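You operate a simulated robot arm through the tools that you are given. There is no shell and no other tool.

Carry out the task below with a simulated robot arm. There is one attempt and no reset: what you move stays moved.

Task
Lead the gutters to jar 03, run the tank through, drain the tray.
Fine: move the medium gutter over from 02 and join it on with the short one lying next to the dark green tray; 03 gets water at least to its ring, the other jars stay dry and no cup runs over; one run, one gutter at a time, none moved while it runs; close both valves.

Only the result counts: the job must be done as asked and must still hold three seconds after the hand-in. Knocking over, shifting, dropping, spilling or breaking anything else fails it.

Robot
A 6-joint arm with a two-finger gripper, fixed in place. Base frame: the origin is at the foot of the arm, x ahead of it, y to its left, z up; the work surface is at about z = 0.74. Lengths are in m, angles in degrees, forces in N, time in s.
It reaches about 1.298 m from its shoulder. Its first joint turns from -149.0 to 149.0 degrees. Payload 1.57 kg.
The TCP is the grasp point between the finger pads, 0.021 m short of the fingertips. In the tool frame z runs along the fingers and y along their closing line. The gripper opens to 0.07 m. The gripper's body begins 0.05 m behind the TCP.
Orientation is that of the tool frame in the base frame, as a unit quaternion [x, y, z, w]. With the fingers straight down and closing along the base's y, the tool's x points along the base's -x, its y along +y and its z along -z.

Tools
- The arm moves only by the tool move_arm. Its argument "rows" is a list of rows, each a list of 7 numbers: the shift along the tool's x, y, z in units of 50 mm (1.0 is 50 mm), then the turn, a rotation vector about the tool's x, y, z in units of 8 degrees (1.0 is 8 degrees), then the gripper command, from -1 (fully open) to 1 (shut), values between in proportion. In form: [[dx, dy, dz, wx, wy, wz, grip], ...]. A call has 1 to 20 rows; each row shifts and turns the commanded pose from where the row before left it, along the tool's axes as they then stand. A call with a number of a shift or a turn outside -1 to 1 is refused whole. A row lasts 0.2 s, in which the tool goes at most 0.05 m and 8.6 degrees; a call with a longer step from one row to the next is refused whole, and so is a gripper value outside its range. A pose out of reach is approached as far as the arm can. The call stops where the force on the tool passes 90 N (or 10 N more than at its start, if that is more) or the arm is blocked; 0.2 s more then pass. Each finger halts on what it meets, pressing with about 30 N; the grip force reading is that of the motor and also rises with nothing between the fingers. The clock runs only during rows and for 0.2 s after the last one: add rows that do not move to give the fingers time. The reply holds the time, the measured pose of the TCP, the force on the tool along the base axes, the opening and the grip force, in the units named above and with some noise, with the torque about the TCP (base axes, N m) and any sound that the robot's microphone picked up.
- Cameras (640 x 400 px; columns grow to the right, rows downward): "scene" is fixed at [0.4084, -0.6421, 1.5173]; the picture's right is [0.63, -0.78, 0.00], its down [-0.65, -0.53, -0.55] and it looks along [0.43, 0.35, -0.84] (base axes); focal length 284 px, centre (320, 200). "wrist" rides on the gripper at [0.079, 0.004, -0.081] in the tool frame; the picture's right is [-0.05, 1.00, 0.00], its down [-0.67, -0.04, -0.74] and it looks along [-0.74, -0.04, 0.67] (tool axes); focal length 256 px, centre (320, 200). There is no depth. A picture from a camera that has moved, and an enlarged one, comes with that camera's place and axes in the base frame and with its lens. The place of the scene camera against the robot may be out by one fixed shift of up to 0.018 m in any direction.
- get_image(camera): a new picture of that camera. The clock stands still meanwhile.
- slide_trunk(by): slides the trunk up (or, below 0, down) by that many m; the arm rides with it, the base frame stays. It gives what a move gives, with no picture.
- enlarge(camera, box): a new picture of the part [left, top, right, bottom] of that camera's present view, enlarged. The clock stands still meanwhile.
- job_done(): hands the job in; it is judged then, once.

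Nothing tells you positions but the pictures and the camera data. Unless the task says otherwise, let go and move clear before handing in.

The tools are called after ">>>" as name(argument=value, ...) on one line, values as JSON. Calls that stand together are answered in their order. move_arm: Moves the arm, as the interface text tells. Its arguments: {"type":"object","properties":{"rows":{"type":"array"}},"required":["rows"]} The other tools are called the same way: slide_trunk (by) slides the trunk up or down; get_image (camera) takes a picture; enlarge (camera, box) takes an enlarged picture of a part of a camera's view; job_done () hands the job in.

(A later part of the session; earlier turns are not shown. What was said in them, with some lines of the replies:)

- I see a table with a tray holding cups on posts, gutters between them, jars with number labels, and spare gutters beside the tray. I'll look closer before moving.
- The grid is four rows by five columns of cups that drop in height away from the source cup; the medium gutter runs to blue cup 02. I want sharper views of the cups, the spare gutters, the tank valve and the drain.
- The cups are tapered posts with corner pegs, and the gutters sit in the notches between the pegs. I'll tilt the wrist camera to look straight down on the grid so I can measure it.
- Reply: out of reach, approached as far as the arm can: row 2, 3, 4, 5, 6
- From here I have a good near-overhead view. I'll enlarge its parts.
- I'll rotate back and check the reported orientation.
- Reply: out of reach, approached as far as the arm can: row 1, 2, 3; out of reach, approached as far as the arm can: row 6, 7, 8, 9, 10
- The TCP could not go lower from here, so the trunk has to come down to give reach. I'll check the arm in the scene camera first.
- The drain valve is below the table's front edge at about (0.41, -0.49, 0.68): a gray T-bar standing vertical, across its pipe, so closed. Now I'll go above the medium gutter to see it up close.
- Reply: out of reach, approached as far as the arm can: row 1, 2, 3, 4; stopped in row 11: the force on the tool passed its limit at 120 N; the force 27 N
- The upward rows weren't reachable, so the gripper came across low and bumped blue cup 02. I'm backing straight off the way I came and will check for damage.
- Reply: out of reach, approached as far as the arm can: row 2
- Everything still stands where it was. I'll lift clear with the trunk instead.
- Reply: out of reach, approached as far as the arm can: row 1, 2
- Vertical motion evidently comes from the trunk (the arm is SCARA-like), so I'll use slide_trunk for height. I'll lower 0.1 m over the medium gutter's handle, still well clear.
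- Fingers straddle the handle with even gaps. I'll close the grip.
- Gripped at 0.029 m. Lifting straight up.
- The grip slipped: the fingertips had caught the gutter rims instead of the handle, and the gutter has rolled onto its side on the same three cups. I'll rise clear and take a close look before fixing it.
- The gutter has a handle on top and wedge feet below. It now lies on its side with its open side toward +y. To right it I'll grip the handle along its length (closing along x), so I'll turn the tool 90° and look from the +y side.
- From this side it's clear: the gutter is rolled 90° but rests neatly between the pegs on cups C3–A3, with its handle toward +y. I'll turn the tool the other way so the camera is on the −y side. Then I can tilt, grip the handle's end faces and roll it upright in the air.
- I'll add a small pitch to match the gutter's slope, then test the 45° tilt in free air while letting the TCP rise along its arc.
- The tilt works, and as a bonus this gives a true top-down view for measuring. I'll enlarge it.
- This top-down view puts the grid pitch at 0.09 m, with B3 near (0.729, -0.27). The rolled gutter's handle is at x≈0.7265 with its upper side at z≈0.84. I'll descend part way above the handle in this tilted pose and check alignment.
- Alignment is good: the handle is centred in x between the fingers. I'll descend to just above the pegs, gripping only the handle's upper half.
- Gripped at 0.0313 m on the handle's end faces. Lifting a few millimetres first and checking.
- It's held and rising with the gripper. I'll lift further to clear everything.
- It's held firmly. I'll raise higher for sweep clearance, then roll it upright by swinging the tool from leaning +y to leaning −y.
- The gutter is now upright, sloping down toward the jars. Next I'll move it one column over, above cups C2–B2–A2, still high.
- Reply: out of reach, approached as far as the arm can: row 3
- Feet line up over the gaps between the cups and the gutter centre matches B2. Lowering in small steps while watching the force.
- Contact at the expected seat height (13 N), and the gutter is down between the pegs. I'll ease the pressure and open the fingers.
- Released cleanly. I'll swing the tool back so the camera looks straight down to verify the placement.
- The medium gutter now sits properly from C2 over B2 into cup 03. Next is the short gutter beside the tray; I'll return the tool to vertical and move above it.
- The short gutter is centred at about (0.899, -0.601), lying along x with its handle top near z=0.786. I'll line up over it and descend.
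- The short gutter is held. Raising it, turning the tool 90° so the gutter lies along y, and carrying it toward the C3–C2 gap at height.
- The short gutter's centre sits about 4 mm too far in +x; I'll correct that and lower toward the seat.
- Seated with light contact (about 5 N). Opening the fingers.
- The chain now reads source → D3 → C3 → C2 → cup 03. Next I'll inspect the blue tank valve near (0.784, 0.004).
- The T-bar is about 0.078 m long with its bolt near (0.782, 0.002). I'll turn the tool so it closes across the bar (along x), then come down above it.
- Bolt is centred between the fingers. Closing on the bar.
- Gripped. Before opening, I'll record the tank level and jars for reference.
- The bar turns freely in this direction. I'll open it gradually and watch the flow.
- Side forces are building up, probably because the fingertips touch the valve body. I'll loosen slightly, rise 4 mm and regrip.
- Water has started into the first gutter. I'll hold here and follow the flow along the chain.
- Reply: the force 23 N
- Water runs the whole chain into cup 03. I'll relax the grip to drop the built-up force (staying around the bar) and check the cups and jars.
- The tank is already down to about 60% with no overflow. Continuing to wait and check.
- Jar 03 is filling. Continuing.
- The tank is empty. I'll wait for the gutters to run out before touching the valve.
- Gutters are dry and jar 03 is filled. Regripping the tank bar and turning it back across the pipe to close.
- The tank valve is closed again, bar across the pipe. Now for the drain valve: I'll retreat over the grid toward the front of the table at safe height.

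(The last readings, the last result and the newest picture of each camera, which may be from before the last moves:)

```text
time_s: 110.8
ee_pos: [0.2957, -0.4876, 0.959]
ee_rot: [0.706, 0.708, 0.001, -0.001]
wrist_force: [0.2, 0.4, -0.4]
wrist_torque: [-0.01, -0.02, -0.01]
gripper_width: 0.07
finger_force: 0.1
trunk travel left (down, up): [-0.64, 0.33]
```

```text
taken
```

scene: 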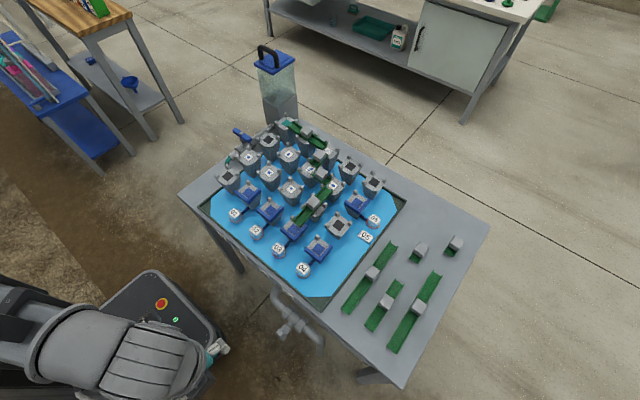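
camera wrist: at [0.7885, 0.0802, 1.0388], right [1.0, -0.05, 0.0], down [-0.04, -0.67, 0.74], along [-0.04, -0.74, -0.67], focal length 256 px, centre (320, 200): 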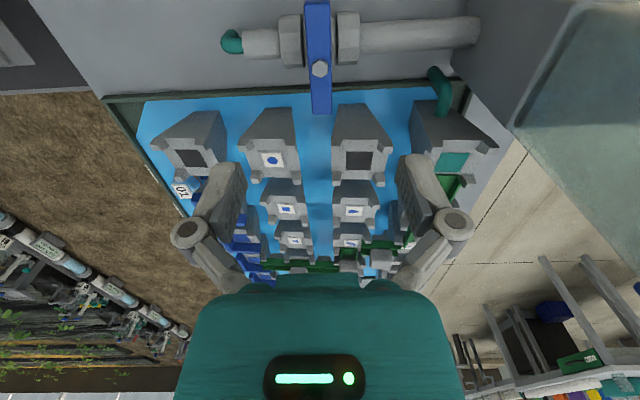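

>>> move_arm(rows=[[0, 0, 0, 0, 0, 0.9375, -1], [0, 0, 0, 0, 0, 0.9375, -1], [0, 0, 0, 0, 0, 0.9375, -1], [0, 0, 0, 0, 0, 0.9375, -1], [0, 0, 0, 0, 0, 0.9375, -1], [0, 0, 0, 0, 0, 0.9375, -1], [0, 0, 0, 0, 0, 0.9375, -1], [0, 0, 0, 0, 0, 0.9375, -1], [0, 0, 0, 0, 0, 0.9375, -1], [0, 0, 0, 0, 0, 0.9375, -1], [0, 0, 0, 0, 0, 0.9375, -1], [0, 0, 0, 0, 0, 0.9375, -1]])

>>> get_image(camera="wrist")

>>> get_image(camera="scene")

```text
time_s: 113.4
ee_pos: [0.2973, -0.4888, 0.9589]
ee_rot: [1.0, -0.001, 0.001, 0.0]
wrist_force: [0.9, 0.8, 0.5]
wrist_torque: [0.0, -0.02, -0.03]
gripper_width: 0.0701
finger_force: 0.0
trunk travel left (down, up): [-0.64, 0.33]
```

```text
taken
camera wrist: at [0.3765, -0.4935, 1.039], right [-0.06, -1.0, 0.0], down [-0.67, 0.04, 0.74], along [-0.74, 0.04, -0.67], focal length 256 px, centre (320, 200)
```

wrist: 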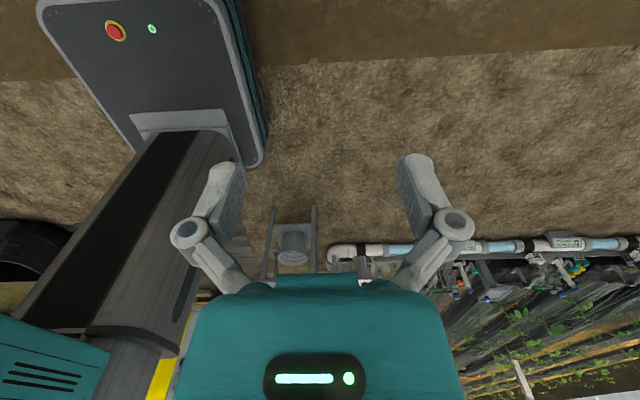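

```text
taken
```

scene: 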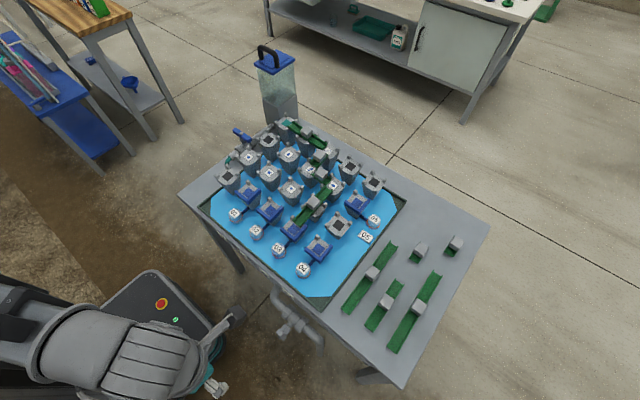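

The orientation works. Now I'll tilt the tool forward to horizontal (pointing at the table front), in stages and well above.

>>> move_arm(rows=[[0.276, 0, -0.035, 0, 1, 0, -1], [0.278, 0, -0.067, 0, 1, 0, -1], [0.285, 0, -0.098, 0, 1, 0, -1], [0.296, 0, -0.128, 0, 1, 0, -1], [0.311, 0, -0.156, 0, 1, 0, -1]])

>>> get_image(camera="scene")

```text
time_s: 114.6
ee_pos: [0.3568, -0.4877, 1.0021]
ee_rot: [0.939, 0.0, 0.343, -0.001]
wrist_force: [0.0, 0.6, 0.2]
wrist_torque: [-0.01, 0.0, 0.01]
gripper_width: 0.0701
finger_force: 0.1
out of reach, approached as far as the arm can: row 5
trunk travel left (down, up): [-0.64, 0.33]
```

```text
taken
```

scene: 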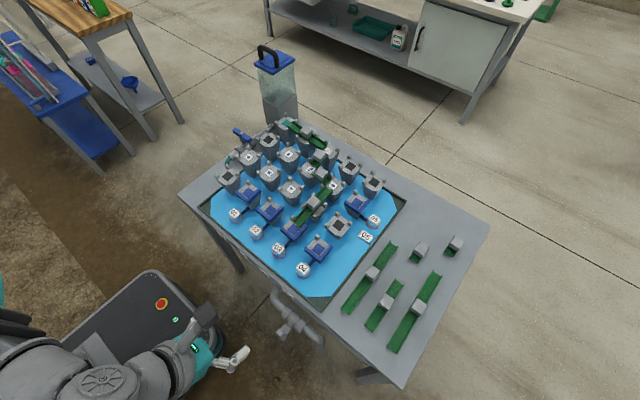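

>>> move_arm(rows=[[0.473, 0, -0.061, 0, 1, 0, -1], [0.477, 0, -0.065, 0, 1, 0, -1], [0.481, 0, -0.068, 0, 1, 0, -1], [0.486, 0, -0.071, 0, 1, 0, -1], [0.492, 0, -0.073, 0, 1, 0, -1], [0.497, 0, -0.075, 0, 1, 0, -1], [0.126, 0, -0.012, 0, 0.25, 0, -1]])

>>> get_image(camera="wrist")

>>> get_image(camera="scene")

```text
time_s: 116.2
ee_pos: [0.4083, -0.4872, 1.1453]
ee_rot: [0.707, 0.0, 0.707, 0.0]
wrist_force: [0.4, 0.0, -0.3]
wrist_torque: [0.02, -0.05, -0.01]
gripper_width: 0.0699
finger_force: 0.0
trunk travel left (down, up): [-0.64, 0.33]
```

```text
taken
camera wrist: at [0.3268, -0.4929, 1.2233], right [0.0, -1.0, -0.05], down [-0.74, 0.04, -0.67], along [0.67, 0.04, -0.74], focal length 256 px, centre (320, 200)
```

wrist: 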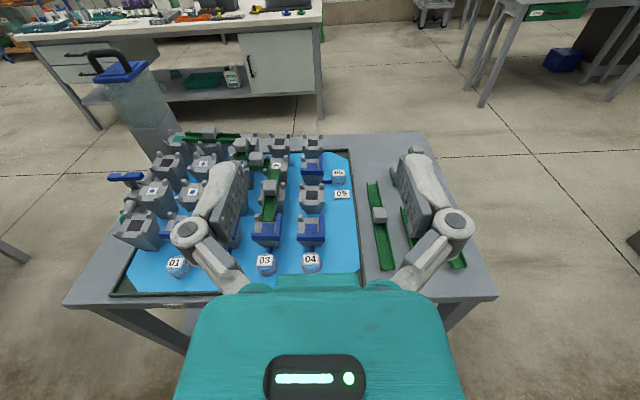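

```text
taken
```

scene: 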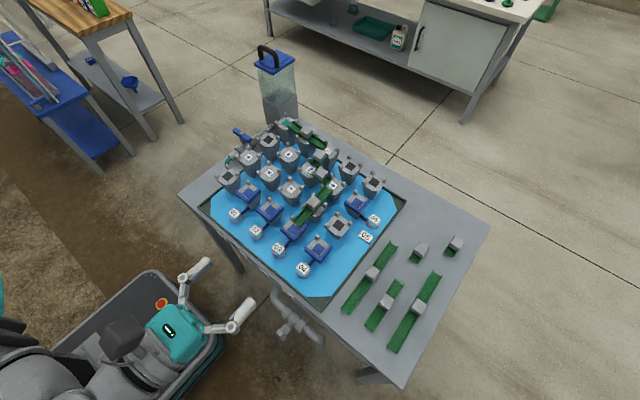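

The gripper now points horizontally at the table front. I'll lower in front of the table and look at the drain handle.

>>> slide_trunk(by=-0.25)

>>> get_image(camera="wrist")

>>> get_image(camera="scene")

```text
time_s: 118.8
ee_pos: [0.4097, -0.4874, 0.8952]
ee_rot: [0.707, -0.002, 0.707, 0.0]
wrist_force: [-0.7, 0.0, 0.2]
wrist_torque: [-0.02, 0.01, 0.01]
gripper_width: 0.0702
finger_force: 0.2
trunk travel left (down, up): [-0.39, 0.58]
```

```text
taken
camera wrist: at [0.327, -0.4929, 0.9732], right [0.0, -1.0, -0.05], down [-0.74, 0.04, -0.67], along [0.67, 0.04, -0.74], focal length 256 px, centre (320, 200)
```

wrist: 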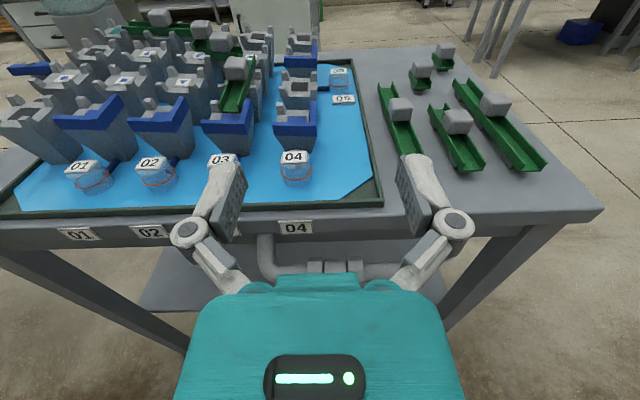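

```text
taken
```

scene: 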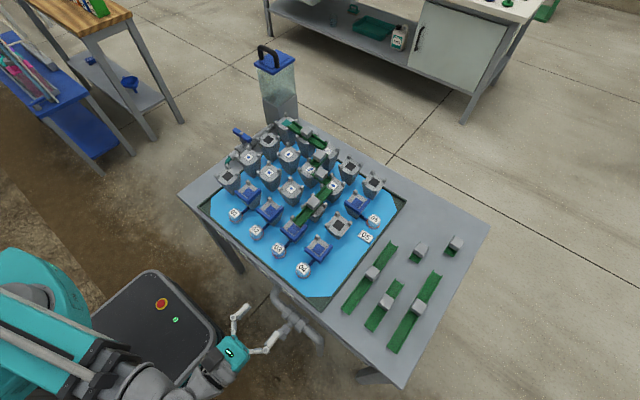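

>>> slide_trunk(by=-0.08)

>>> slide_trunk(by=-0.035)

>>> get_image(camera="wrist")

>>> enlarge(camera="wrist", box=[200, 130, 440, 290])

>>> get_image(camera="scene")

```text
time_s: 120.0
ee_pos: [0.4081, -0.4885, 0.8157]
ee_rot: [0.707, -0.001, 0.707, -0.001]
wrist_force: [-0.6, 0.8, 0.3]
wrist_torque: [0.0, -0.03, 0.01]
gripper_width: 0.0699
finger_force: 0.0
trunk travel left (down, up): [-0.31, 0.66]
```

```text
time_s: 120.7
ee_pos: [0.4088, -0.4883, 0.7803]
ee_rot: [0.707, -0.001, 0.707, 0.0]
wrist_force: [-0.2, -0.3, -0.7]
wrist_torque: [-0.01, 0.0, -0.01]
gripper_width: 0.0699
finger_force: 0.0
trunk travel left (down, up): [-0.275, 0.695]
```

```text
taken
camera wrist: at [0.327, -0.4929, 0.8581], right [0.0, -1.0, -0.05], down [-0.74, 0.04, -0.67], along [0.67, 0.04, -0.74], focal length 256 px, centre (320, 200)
```

wrist: 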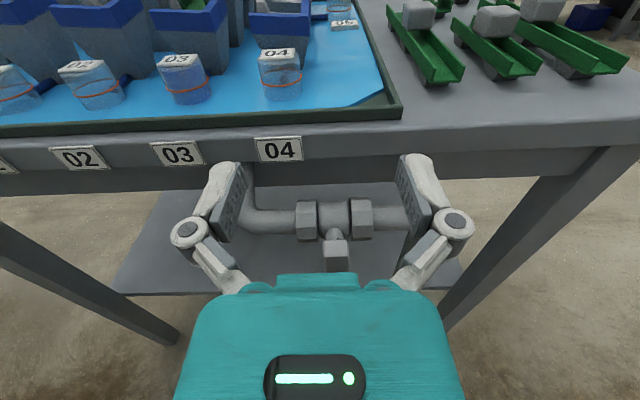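

```text
2.50 times, centred on (320, 210) of wrist
camera zoom: at [0.327, -0.4929, 0.8581], right [0.0, -1.0, -0.05], down [-0.74, 0.04, -0.67], along [0.67, 0.04, -0.74], focal length 640 px, centre (320, 175)
```

zoom: 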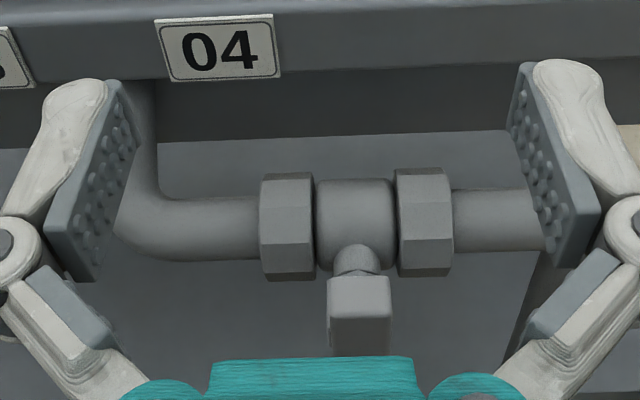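

```text
taken
```

scene: 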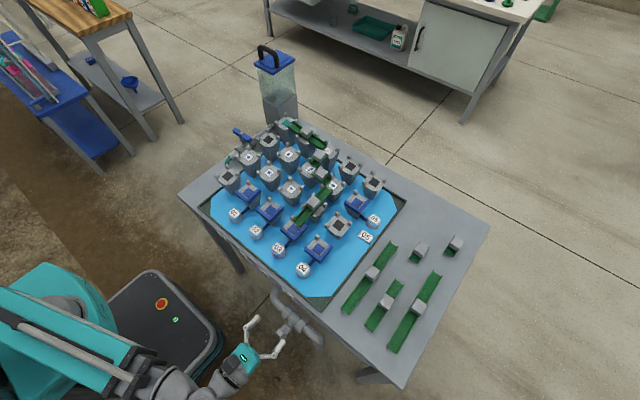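

The T-bar of the drain stands vertical at about y=-0.4955, x=0.408, centre z≈0.676. I'll shift to line up and come down around it.

>>> move_arm(rows=[[0, 0.13, -0.1, 0, 0, 0, -1], [0, 0, 0, 0, 0, 0, -1]])

>>> slide_trunk(by=-0.035)

>>> get_image(camera="wrist")

>>> enlarge(camera="wrist", box=[200, 130, 440, 290])

```text
time_s: 121.3
ee_pos: [0.4041, -0.4941, 0.7811]
ee_rot: [0.707, 0.001, 0.707, -0.002]
wrist_force: [0.0, -0.8, 0.4]
wrist_torque: [0.02, -0.03, 0.01]
gripper_width: 0.0704
finger_force: 0.0
trunk travel left (down, up): [-0.275, 0.695]
```

```text
time_s: 122.1
ee_pos: [0.4036, -0.4947, 0.7447]
ee_rot: [0.707, -0.001, 0.707, 0.0]
wrist_force: [0.0, -0.2, 0.3]
wrist_torque: [0.01, 0.01, 0.01]
gripper_width: 0.07
finger_force: 0.1
trunk travel left (down, up): [-0.24, 0.73]
```

```text
taken
camera wrist: at [0.3225, -0.4996, 0.8231], right [0.0, -1.0, -0.05], down [-0.74, 0.04, -0.67], along [0.67, 0.04, -0.74], focal length 256 px, centre (320, 200)
```

wrist: 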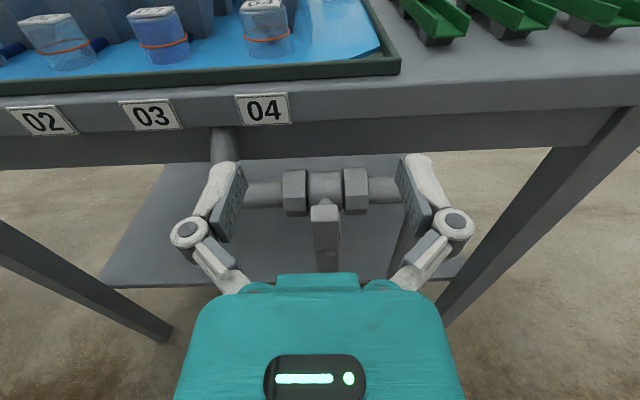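

```text
2.50 times, centred on (320, 210) of wrist
camera zoom: at [0.3225, -0.4996, 0.8231], right [0.0, -1.0, -0.05], down [-0.74, 0.04, -0.67], along [0.67, 0.04, -0.74], focal length 640 px, centre (320, 175)
```

zoom: 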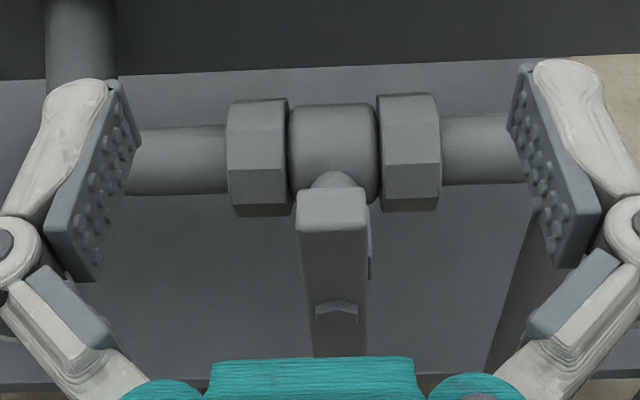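

Jar 03 is clearly filled past its ring. The drain bar is centred at y≈-0.496 with its pivot near z=0.671; I'll lower around it in two steps.

>>> slide_trunk(by=-0.04)

>>> get_image(camera="scene")

>>> enlarge(camera="wrist", box=[200, 100, 440, 290])

```text
time_s: 123.0
ee_pos: [0.4057, -0.4949, 0.7052]
ee_rot: [0.707, -0.001, 0.707, 0.0]
wrist_force: [-0.4, 0.7, 0.1]
wrist_torque: [0.01, -0.01, 0.01]
gripper_width: 0.07
finger_force: 0.1
trunk travel left (down, up): [-0.2, 0.77]
```

```text
taken
```

scene: 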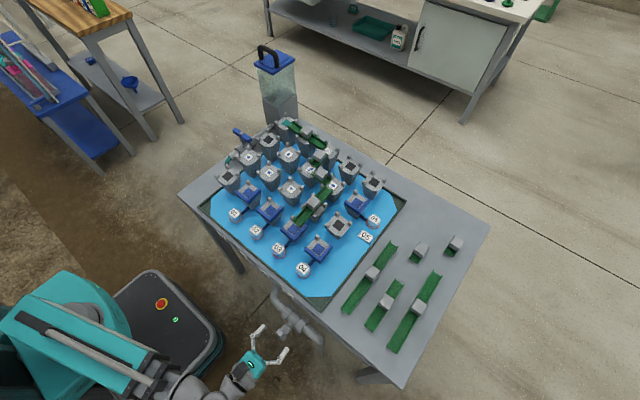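

```text
2.11 times, centred on (320, 195) of wrist
camera zoom: at [0.3225, -0.4996, 0.7831], right [0.0, -1.0, -0.05], down [-0.74, 0.04, -0.67], along [0.67, 0.04, -0.74], focal length 539 px, centre (320, 210)
```

zoom: 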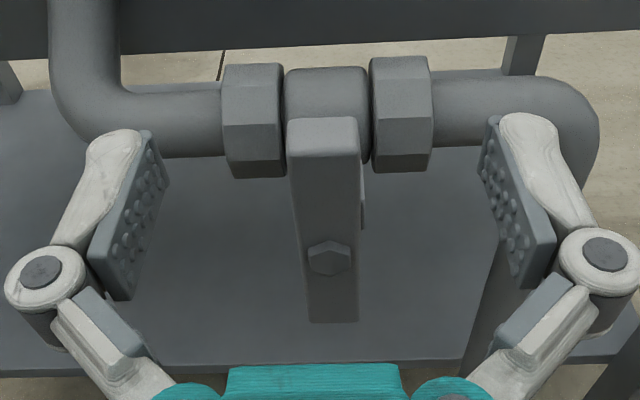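

>>> move_arm(rows=[[0, 0, 0.1, 0, 0, 0, -1], [0, 0, 0, 0, 0, 0, -1]])

>>> slide_trunk(by=-0.04)

>>> get_image(camera="wrist")

>>> enlarge(camera="wrist", box=[200, 60, 440, 260])

```text
time_s: 123.6
ee_pos: [0.4094, -0.4941, 0.7056]
ee_rot: [0.707, -0.001, 0.707, 0.0]
wrist_force: [-0.6, -0.5, -0.7]
wrist_torque: [0.01, -0.01, -0.03]
gripper_width: 0.0698
finger_force: 0.0
trunk travel left (down, up): [-0.2, 0.77]
```

```text
time_s: 124.4
ee_pos: [0.4085, -0.4947, 0.6661]
ee_rot: [0.707, 0.0, 0.707, 0.0]
wrist_force: [0.9, 0.5, -0.2]
wrist_torque: [0.02, -0.04, 0.02]
gripper_width: 0.0701
finger_force: 0.1
trunk travel left (down, up): [-0.16, 0.81]
```

```text
taken
camera wrist: at [0.327, -0.5001, 0.7432], right [0.0, -1.0, -0.05], down [-0.74, 0.04, -0.67], along [0.67, 0.04, -0.74], focal length 256 px, centre (320, 200)
```

wrist: 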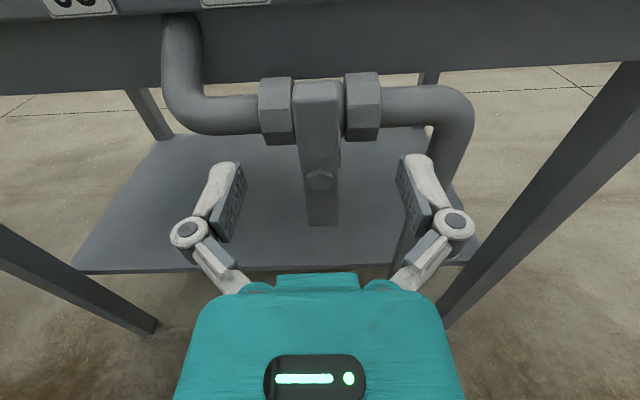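

```text
2.00 times, centred on (320, 160) of wrist
camera zoom: at [0.327, -0.5001, 0.7432], right [0.0, -1.0, -0.05], down [-0.74, 0.04, -0.67], along [0.67, 0.04, -0.74], focal length 512 px, centre (320, 280)
```

zoom: 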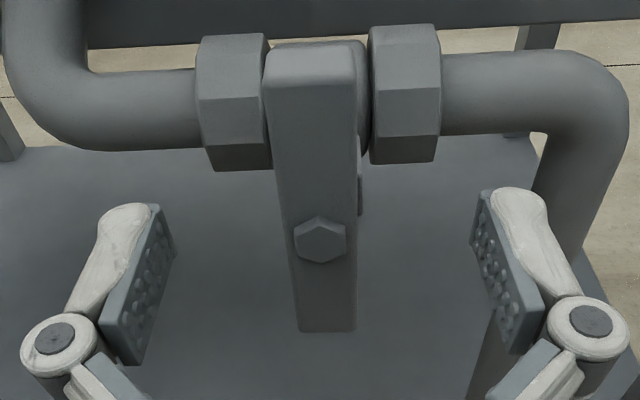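

The bolt is exactly centred between the fingers. Closing on the bar.

>>> move_arm(rows=[[0, 0, 0, 0, 0, 0, 1], [0, 0, 0, 0, 0, 0, 1], [0, 0, 0, 0, 0, 0, 1], [0, 0, 0, 0, 0, 0, 1], [0, 0, 0, 0, 0, 0, 1], [0, 0, 0, 0, 0, 0, 1]])

>>> move_arm(rows=[[0, 0, 0, 0, 0, -0.5, 1], [0, 0, 0, 0, 0, -0.5, 1]])

>>> enlarge(camera="wrist", box=[200, 60, 440, 260])

```text
time_s: 125.8
ee_pos: [0.4082, -0.4946, 0.665]
ee_rot: [0.707, -0.001, 0.707, 0.0]
wrist_force: [-7.5, 3.1, -2.4]
wrist_torque: [-0.02, 0.08, 0.06]
gripper_width: 0.0179
finger_force: 31.8
trunk travel left (down, up): [-0.16, 0.81]
```

```text
time_s: 126.4
ee_pos: [0.4082, -0.4938, 0.6659]
ee_rot: [0.705, 0.051, 0.705, 0.049]
wrist_force: [-4.7, 6.9, -3.9]
wrist_torque: [0.02, 0.07, 0.04]
gripper_width: 0.0179
finger_force: 32.2
trunk travel left (down, up): [-0.16, 0.81]
```

```text
2.00 times, centred on (320, 160) of wrist
camera zoom: at [0.3267, -0.4881, 0.7431], right [0.0, -1.0, 0.09], down [-0.74, -0.06, -0.66], along [0.67, -0.06, -0.74], focal length 512 px, centre (320, 280)
```

zoom: 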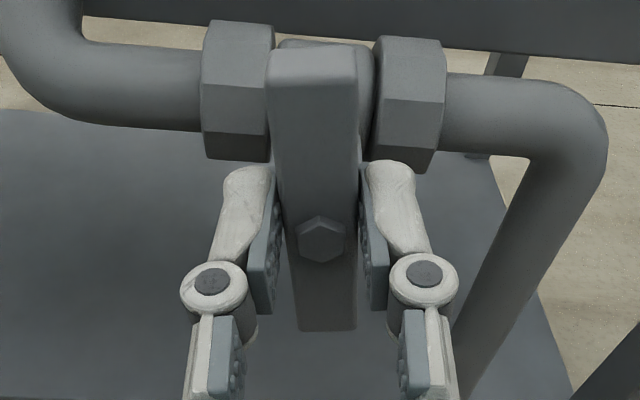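

The bar turns freely this way. Opening further in stages.

>>> move_arm(rows=[[0, 0, 0, 0, 0, -1, 1], [0, 0, 0, 0, 0, -1, 1], [0, 0, 0, 0, 0, -1, 1]])

>>> move_arm(rows=[[0, 0, 0, 0, 0, 0, 0.1], [0, 0, 0, 0, 0, 0, 0.1], [0, 0, 0, 0, 0, 0, 0.1]])

>>> get_image(camera="wrist")

>>> get_image(camera="scene")

```text
time_s: 127.2
ee_pos: [0.4083, -0.4919, 0.6638]
ee_rot: [0.68, 0.199, 0.679, 0.193]
wrist_force: [-16.0, 32.0, -19.2]
wrist_torque: [0.2, 0.97, 0.29]
gripper_width: 0.0181
finger_force: 32.3
trunk travel left (down, up): [-0.16, 0.81]
```

```text
time_s: 128.0
ee_pos: [0.4091, -0.4964, 0.6656]
ee_rot: [0.68, 0.194, 0.68, 0.194]
wrist_force: [0.1, 0.1, -0.2]
wrist_torque: [-0.01, 0.01, -0.02]
gripper_width: 0.0315
finger_force: 0.1
trunk travel left (down, up): [-0.16, 0.81]
```

```text
taken
camera wrist: at [0.3272, -0.4578, 0.7335], right [0.0, -0.88, 0.48], down [-0.74, -0.32, -0.58], along [0.67, -0.36, -0.65], focal length 256 px, centre (320, 200)
```

wrist: 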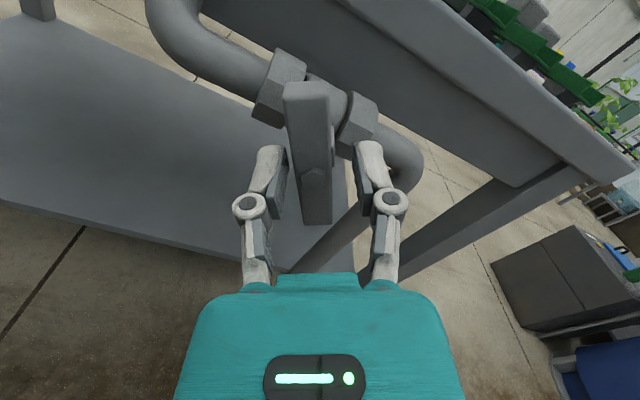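

```text
taken
```

scene: 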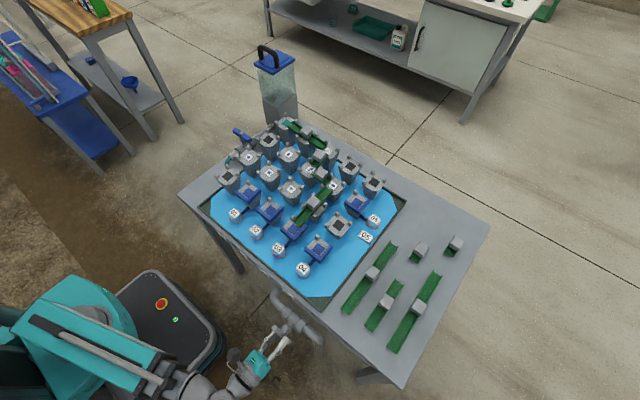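

The force shows that the valve axis sits about 7 mm below my TCP. I'll recentre by lowering the trunk slightly, regrip and continue.

>>> slide_trunk(by=-0.0075)

>>> move_arm(rows=[[0, 0, 0, 0, 0, 0, 1], [0, 0, 0, 0, 0, 0, 1], [0, 0, 0, 0, 0, 0, 1]])

>>> move_arm(rows=[[0, 0, 0, 0, 0, -1, 1]])

>>> enlarge(camera="wrist", box=[200, 60, 440, 260])

```text
time_s: 128.6
ee_pos: [0.4096, -0.4949, 0.6574]
ee_rot: [0.68, 0.195, 0.68, 0.195]
wrist_force: [-0.4, 0.3, -0.6]
wrist_torque: [0.01, -0.03, 0.02]
gripper_width: 0.0317
finger_force: 0.1
trunk travel left (down, up): [-0.153, 0.817]
```

```text
time_s: 129.3
ee_pos: [0.4087, -0.4958, 0.6578]
ee_rot: [0.679, 0.193, 0.681, 0.195]
wrist_force: [0.8, -8.4, 8.9]
wrist_torque: [0.05, -0.07, -0.2]
gripper_width: 0.018
finger_force: 32.0
trunk travel left (down, up): [-0.153, 0.817]
```

```text
time_s: 129.8
ee_pos: [0.4086, -0.497, 0.658]
ee_rot: [0.664, 0.242, 0.665, 0.241]
wrist_force: [3.0, -12.2, 13.1]
wrist_torque: [0.06, 0.01, -0.46]
gripper_width: 0.0179
finger_force: 32.5
trunk travel left (down, up): [-0.153, 0.817]
```

```text
2.00 times, centred on (320, 160) of wrist
camera zoom: at [0.3269, -0.449, 0.7203], right [0.0, -0.8, 0.6], down [-0.74, -0.4, -0.53], along [0.67, -0.45, -0.59], focal length 512 px, centre (320, 280)
```

zoom: 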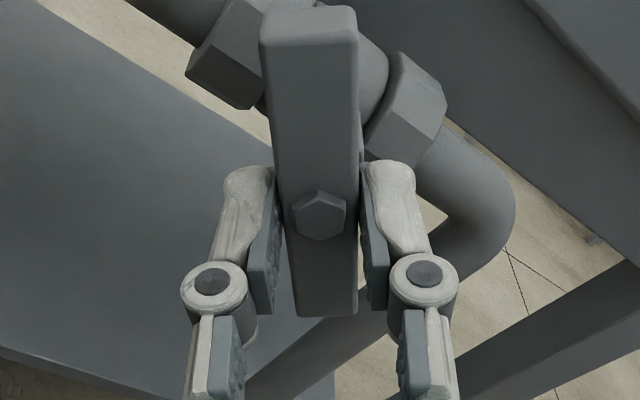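

>>> move_arm(rows=[[0, 0, 0, 0, 0, 0, 0.1], [0.013, -0.015, 0, 0, 0, 0, 0.1], [0, 0, 0, 0, 0, 0, 0.1]])

>>> slide_trunk(by=0.003)

>>> move_arm(rows=[[0, 0, 0, 0, 0, 0, 1], [0, 0, 0, 0, 0, 0, 1], [0, 0, 0, 0, 0, 0, 1], [0, 0, 0, 0, 0, -1, 1], [0, 0, 0, 0, 0, -1, 1]])

>>> get_image(camera="wrist")

>>> get_image(camera="scene")

```text
time_s: 130.6
ee_pos: [0.4094, -0.4946, 0.6588]
ee_rot: [0.665, 0.242, 0.665, 0.241]
wrist_force: [1.4, 0.6, 0.1]
wrist_torque: [0.03, 0.01, 0.01]
gripper_width: 0.0313
finger_force: 0.0
trunk travel left (down, up): [-0.153, 0.817]
```

```text
time_s: 131.1
ee_pos: [0.4081, -0.4945, 0.6615]
ee_rot: [0.664, 0.242, 0.665, 0.242]
wrist_force: [-0.2, 0.1, -0.3]
wrist_torque: [-0.02, 0.02, 0.02]
gripper_width: 0.0315
finger_force: 0.1
trunk travel left (down, up): [-0.156, 0.814]
```

```text
time_s: 132.3
ee_pos: [0.4082, -0.4945, 0.66]
ee_rot: [0.625, 0.332, 0.624, 0.332]
wrist_force: [-4.0, -0.1, -4.8]
wrist_torque: [-0.02, 0.01, -0.06]
gripper_width: 0.0181
finger_force: 32.5
trunk travel left (down, up): [-0.156, 0.814]
```

```text
taken
camera wrist: at [0.3273, -0.4313, 0.707], right [0.0, -0.6, 0.8], down [-0.74, -0.53, -0.4], along [0.67, -0.59, -0.45], focal length 256 px, centre (320, 200)
```

wrist: 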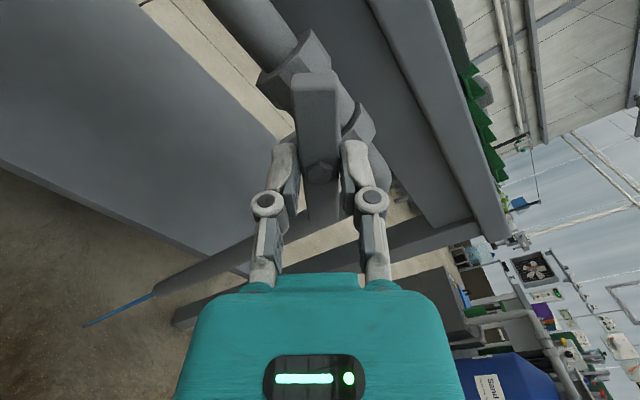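

```text
taken
```

scene: 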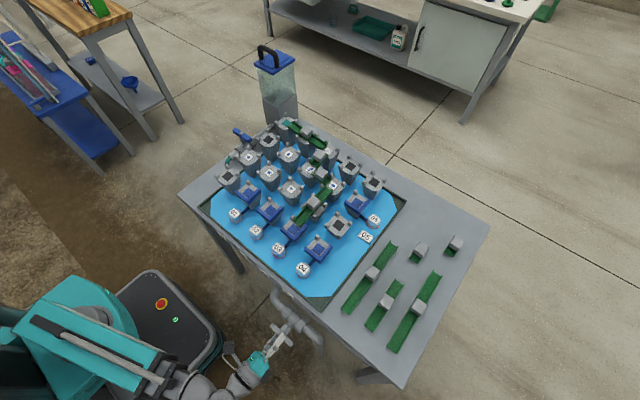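

Water is now running out of the drain pipe. I'll relax the grip and wait, watching the tray.

>>> move_arm(rows=[[0, 0, 0, 0, 0, 0, 0.1], [0, 0, 0, 0, 0, 0, 0.1], [0, 0, 0, 0, 0, 0, 0.1], [0, 0, 0, 0, 0, 0, 0.1], [0, 0, 0, 0, 0, 0, 0.1], [0, 0, 0, 0, 0, 0, 0.1], [0, 0, 0, 0, 0, 0, 0.1], [0, 0, 0, 0, 0, 0, 0.1], [0, 0, 0, 0, 0, 0, 0.1], [0, 0, 0, 0, 0, 0, 0.1]])

>>> get_image(camera="scene")

>>> enlarge(camera="wrist", box=[0, 0, 440, 340])

```text
time_s: 134.5
ee_pos: [0.4092, -0.4953, 0.6597]
ee_rot: [0.624, 0.332, 0.625, 0.331]
wrist_force: [0.8, 0.0, 0.0]
wrist_torque: [0.03, 0.01, -0.04]
gripper_width: 0.0315
finger_force: 0.0
trunk travel left (down, up): [-0.156, 0.814]
```

```text
taken
```

scene: 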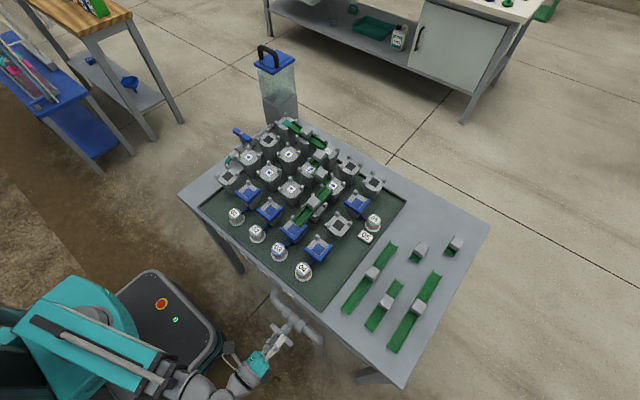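

```text
1.18 times, centred on (220, 170) of wrist
camera zoom: at [0.3273, -0.4314, 0.7073], right [0.0, -0.6, 0.8], down [-0.74, -0.53, -0.4], along [0.67, -0.59, -0.45], focal length 301 px, centre (438, 235)
```

zoom: 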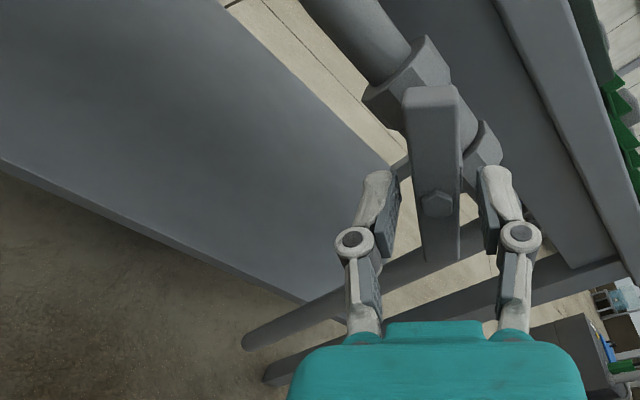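

The tray has emptied down to its dark green floor. I'll check for leftovers and the jar levels.

>>> enlarge(camera="scene", box=[190, 170, 350, 310])

>>> enlarge(camera="scene", box=[250, 200, 330, 290])

>>> enlarge(camera="scene", box=[230, 110, 420, 260])

```text
2.86 times, centred on (270, 240) of scene
camera zoom: at [0.4084, -0.6421, 1.5173], right [0.63, -0.78, 0.0], down [-0.65, -0.53, -0.55], along [0.43, 0.35, -0.84], focal length 811 px, centre (463, 86)
```

zoom: 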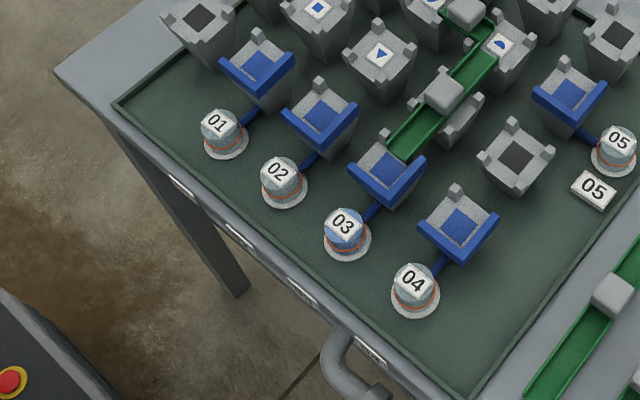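

```text
4.44 times, centred on (290, 245) of scene
camera zoom: at [0.4084, -0.6421, 1.5173], right [0.63, -0.78, 0.0], down [-0.65, -0.53, -0.55], along [0.43, 0.35, -0.84], focal length 1262 px, centre (453, 0)
```

zoom: 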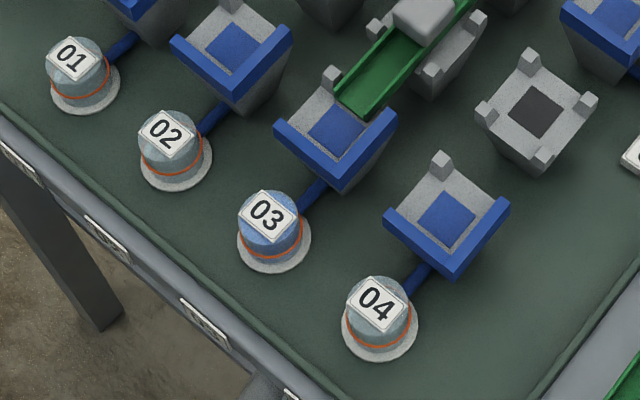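

```text
2.67 times, centred on (325, 185) of scene
camera zoom: at [0.4084, -0.6421, 1.5173], right [0.63, -0.78, 0.0], down [-0.65, -0.53, -0.55], along [0.43, 0.35, -0.84], focal length 757 px, centre (307, 240)
```

zoom: 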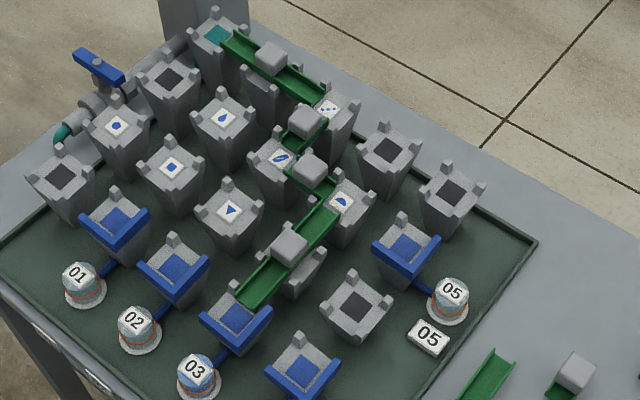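

Tray empty, only jar 03 filled, the others dry. Now regripping and turning the drain bar back to closed.

>>> move_arm(rows=[[0, 0, 0, 0, 0, 0, 0.1], [0, 0, 0, 0, 0, 0, 0.1], [0, 0, 0, 0, 0, 0, 0.1], [0, 0, 0, 0, 0, 0, 0.1], [0, 0, 0, 0, 0, 0, 1], [0, 0, 0, 0, 0, 0, 1], [0, 0, 0, 0, 0, 0, 1], [0, 0, 0, 0, 0, 1, 1], [0, 0, 0, 0, 0, 1, 1], [0, 0, 0, 0, 0, 1, 1]])

>>> get_image(camera="wrist")

```text
time_s: 136.7
ee_pos: [0.41, -0.4946, 0.6611]
ee_rot: [0.68, 0.193, 0.68, 0.194]
wrist_force: [-4.8, -2.1, -0.2]
wrist_torque: [-0.03, 0.12, -0.08]
gripper_width: 0.0179
finger_force: 31.6
trunk travel left (down, up): [-0.156, 0.814]
```

```text
taken
camera wrist: at [0.3272, -0.4567, 0.7292], right [0.0, -0.88, 0.48], down [-0.74, -0.32, -0.59], along [0.67, -0.36, -0.65], focal length 256 px, centre (320, 200)
```

wrist: 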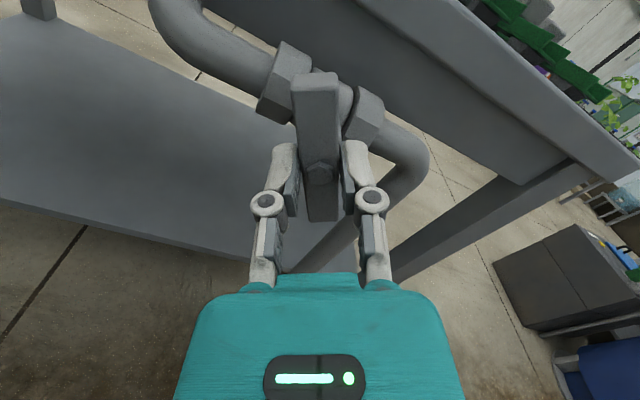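

>>> move_arm(rows=[[0, 0, 0, 0, 0, 1, 1], [0, 0, 0, 0, 0, 1, 1], [0, 0, 0, 0, 0, 1, 1], [0, 0, 0, 0, 0, 0.98, 1], [0, 0, 0, 0, 0, 0, 1]])

>>> get_image(camera="wrist")

>>> enlarge(camera="wrist", box=[200, 60, 440, 260])

```text
time_s: 137.9
ee_pos: [0.4084, -0.4955, 0.6613]
ee_rot: [0.706, 0.0, 0.708, -0.001]
wrist_force: [-8.0, -9.6, 5.4]
wrist_torque: [0.02, 0.36, -0.22]
gripper_width: 0.0177
finger_force: 32.1
trunk travel left (down, up): [-0.156, 0.814]
```

```text
taken
camera wrist: at [0.3272, -0.4998, 0.7389], right [0.0, -1.0, -0.05], down [-0.74, 0.04, -0.67], along [0.67, 0.04, -0.74], focal length 256 px, centre (320, 200)
```

wrist: 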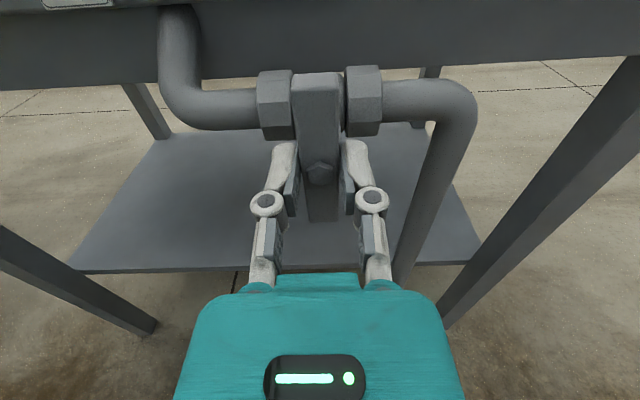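

```text
2.00 times, centred on (320, 160) of wrist
camera zoom: at [0.3272, -0.4998, 0.7389], right [0.0, -1.0, -0.05], down [-0.74, 0.04, -0.67], along [0.67, 0.04, -0.74], focal length 512 px, centre (320, 280)
```

zoom: 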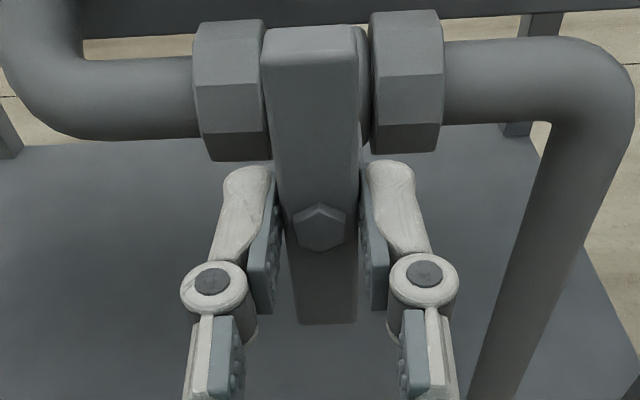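

The drain bar is vertical again. Opening the gripper and backing away upward.

>>> move_arm(rows=[[0, 0, 0, 0, 0, 0, 0.2], [0, 0, 0, 0, 0, 0, -0.4], [0, 0, 0, 0, 0, 0, -1], [0, 0, 0, 0, 0, 0, -1], [0, 0, 0, 0, 0, 0, -1]])

>>> enlarge(camera="wrist", box=[200, 60, 440, 260])

>>> slide_trunk(by=0.09)

>>> slide_trunk(by=0.25)

>>> get_image(camera="wrist")

>>> get_image(camera="scene")

```text
time_s: 139.1
ee_pos: [0.4097, -0.4946, 0.661]
ee_rot: [0.707, 0.002, 0.707, 0.0]
wrist_force: [0.5, -0.6, 0.2]
wrist_torque: [-0.01, -0.01, -0.02]
gripper_width: 0.0699
finger_force: 0.0
trunk travel left (down, up): [-0.156, 0.814]
```

```text
2.00 times, centred on (320, 160) of wrist
camera zoom: at [0.3276, -0.4991, 0.7387], right [0.0, -1.0, -0.05], down [-0.74, 0.03, -0.67], along [0.67, 0.04, -0.74], focal length 512 px, centre (320, 280)
```

zoom: 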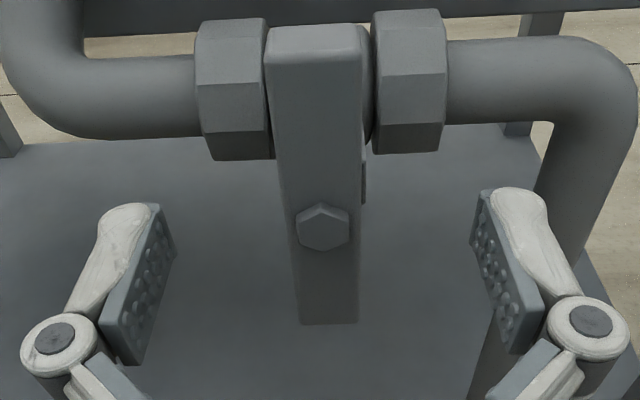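

```text
time_s: 140.3
ee_pos: [0.4092, -0.495, 0.7516]
ee_rot: [0.707, 0.001, 0.707, 0.0]
wrist_force: [-0.7, -0.5, -0.3]
wrist_torque: [0.02, 0.02, 0.01]
gripper_width: 0.0697
finger_force: 0.0
trunk travel left (down, up): [-0.246, 0.724]
```

```text
time_s: 142.9
ee_pos: [0.4092, -0.4953, 1.0013]
ee_rot: [0.707, 0.001, 0.707, 0.0]
wrist_force: [0.2, 0.0, 0.3]
wrist_torque: [0.01, 0.01, -0.01]
gripper_width: 0.0698
finger_force: 0.1
trunk travel left (down, up): [-0.496, 0.474]
```

```text
taken
camera wrist: at [0.3277, -0.499, 1.0787], right [0.0, -1.0, -0.05], down [-0.74, 0.03, -0.67], along [0.67, 0.04, -0.74], focal length 256 px, centre (320, 200)
```

wrist: 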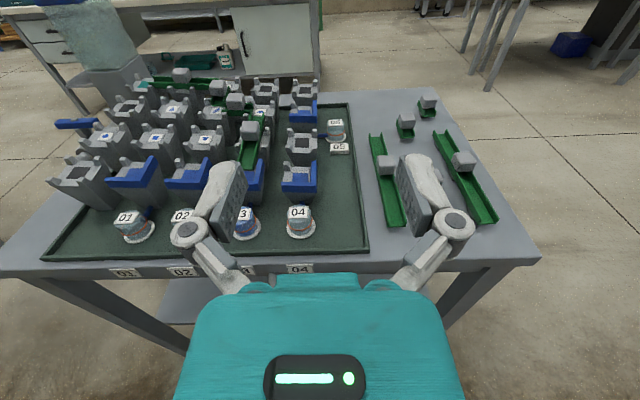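

```text
taken
```

scene: 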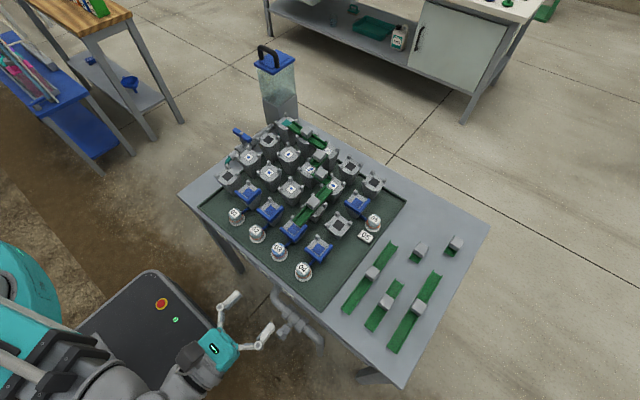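

Clear of everything. A last check of the jars, the gutter chain and both valves.

>>> enlarge(camera="wrist", box=[40, 70, 360, 270])

>>> enlarge(camera="scene", box=[220, 105, 360, 225])

>>> enlarge(camera="scene", box=[220, 200, 330, 345])

>>> enlarge(camera="scene", box=[340, 190, 480, 340])

```text
2.00 times, centred on (200, 170) of wrist
camera zoom: at [0.3277, -0.499, 1.0787], right [0.0, -1.0, -0.05], down [-0.74, 0.03, -0.67], along [0.67, 0.04, -0.74], focal length 512 px, centre (560, 260)
```

zoom: 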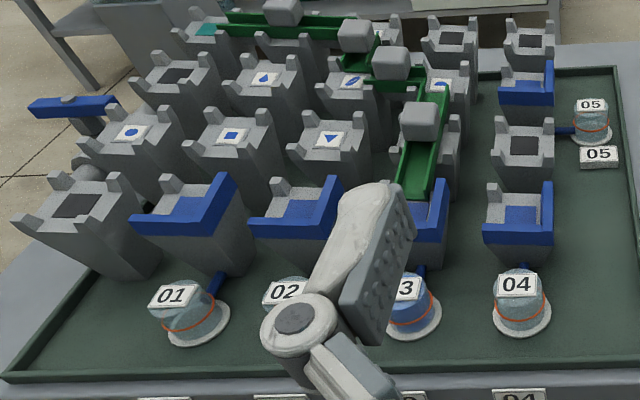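

```text
3.33 times, centred on (290, 165) of scene
camera zoom: at [0.4084, -0.6421, 1.5173], right [0.63, -0.78, 0.0], down [-0.65, -0.53, -0.55], along [0.43, 0.35, -0.84], focal length 946 px, centre (420, 317)
```

zoom: 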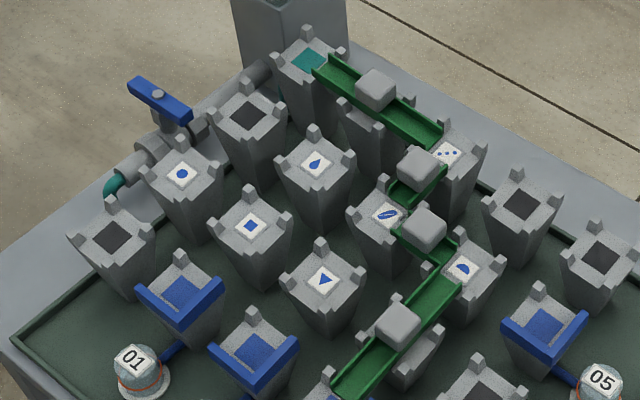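

```text
2.76 times, centred on (275, 272) of scene
camera zoom: at [0.4084, -0.6421, 1.5173], right [0.63, -0.78, 0.0], down [-0.65, -0.53, -0.55], along [0.43, 0.35, -0.84], focal length 783 px, centre (444, 0)
```

zoom: 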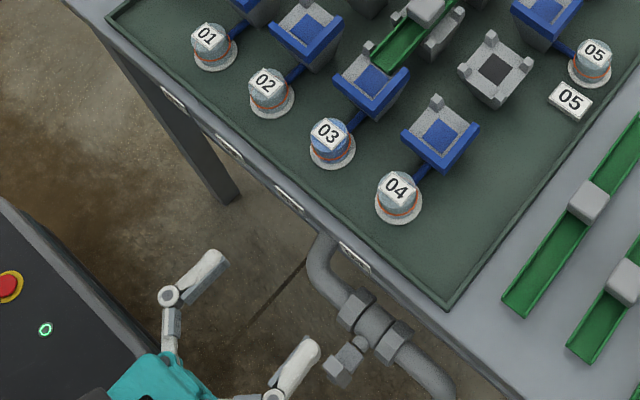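

```text
2.67 times, centred on (410, 265) of scene
camera zoom: at [0.4084, -0.6421, 1.5173], right [0.63, -0.78, 0.0], down [-0.65, -0.53, -0.55], along [0.43, 0.35, -0.84], focal length 757 px, centre (80, 27)
```

zoom: 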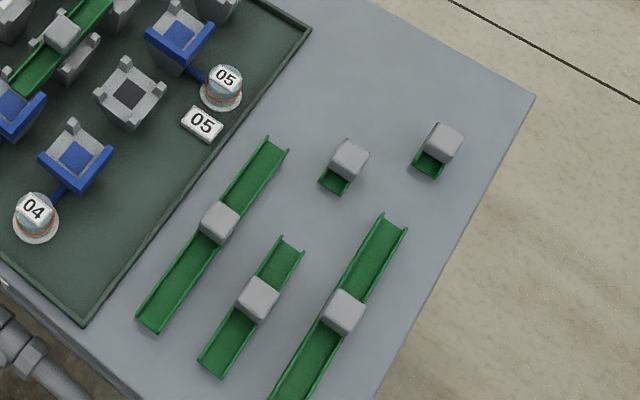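

Gutters lead to cup 03 and jar 03 is filled above its ring. The other jars are dry, the tray is drained, both valve bars are back in their closed positions, and the gripper is clear. Handing in.

>>> job_done()

```text
The job is handed in.
```

I finished the job and handed it in, but the run had two mishaps you should know about.

**Result**
- **Gutters:** The medium gutter now runs into cup 03. The short gutter that lay next to the tray joins it to the existing chain.
- **Run:** The tank emptied in one run. Jar 03 is filled above its ring, the other jars look dry, and I saw no cup run over.
- **Tray and valves:** The tray is drained to its dark green floor. Both valve bars are back in their closed positions.

**Mishaps**
- **Bump:** Early on the gripper bumped blue cup 02. The force stop triggered at 120 N and I backed straight off. The pictures showed nothing moved.
- **Slip:** On the first lift the medium gutter slipped out of the grip and rolled onto its side on the cups it was resting on. I picked it up again, turned it upright and placed it. Nothing else was disturbed, but a strict judge could count this as a drop.

No gutter was moved while water ran, and I handled one at a time.
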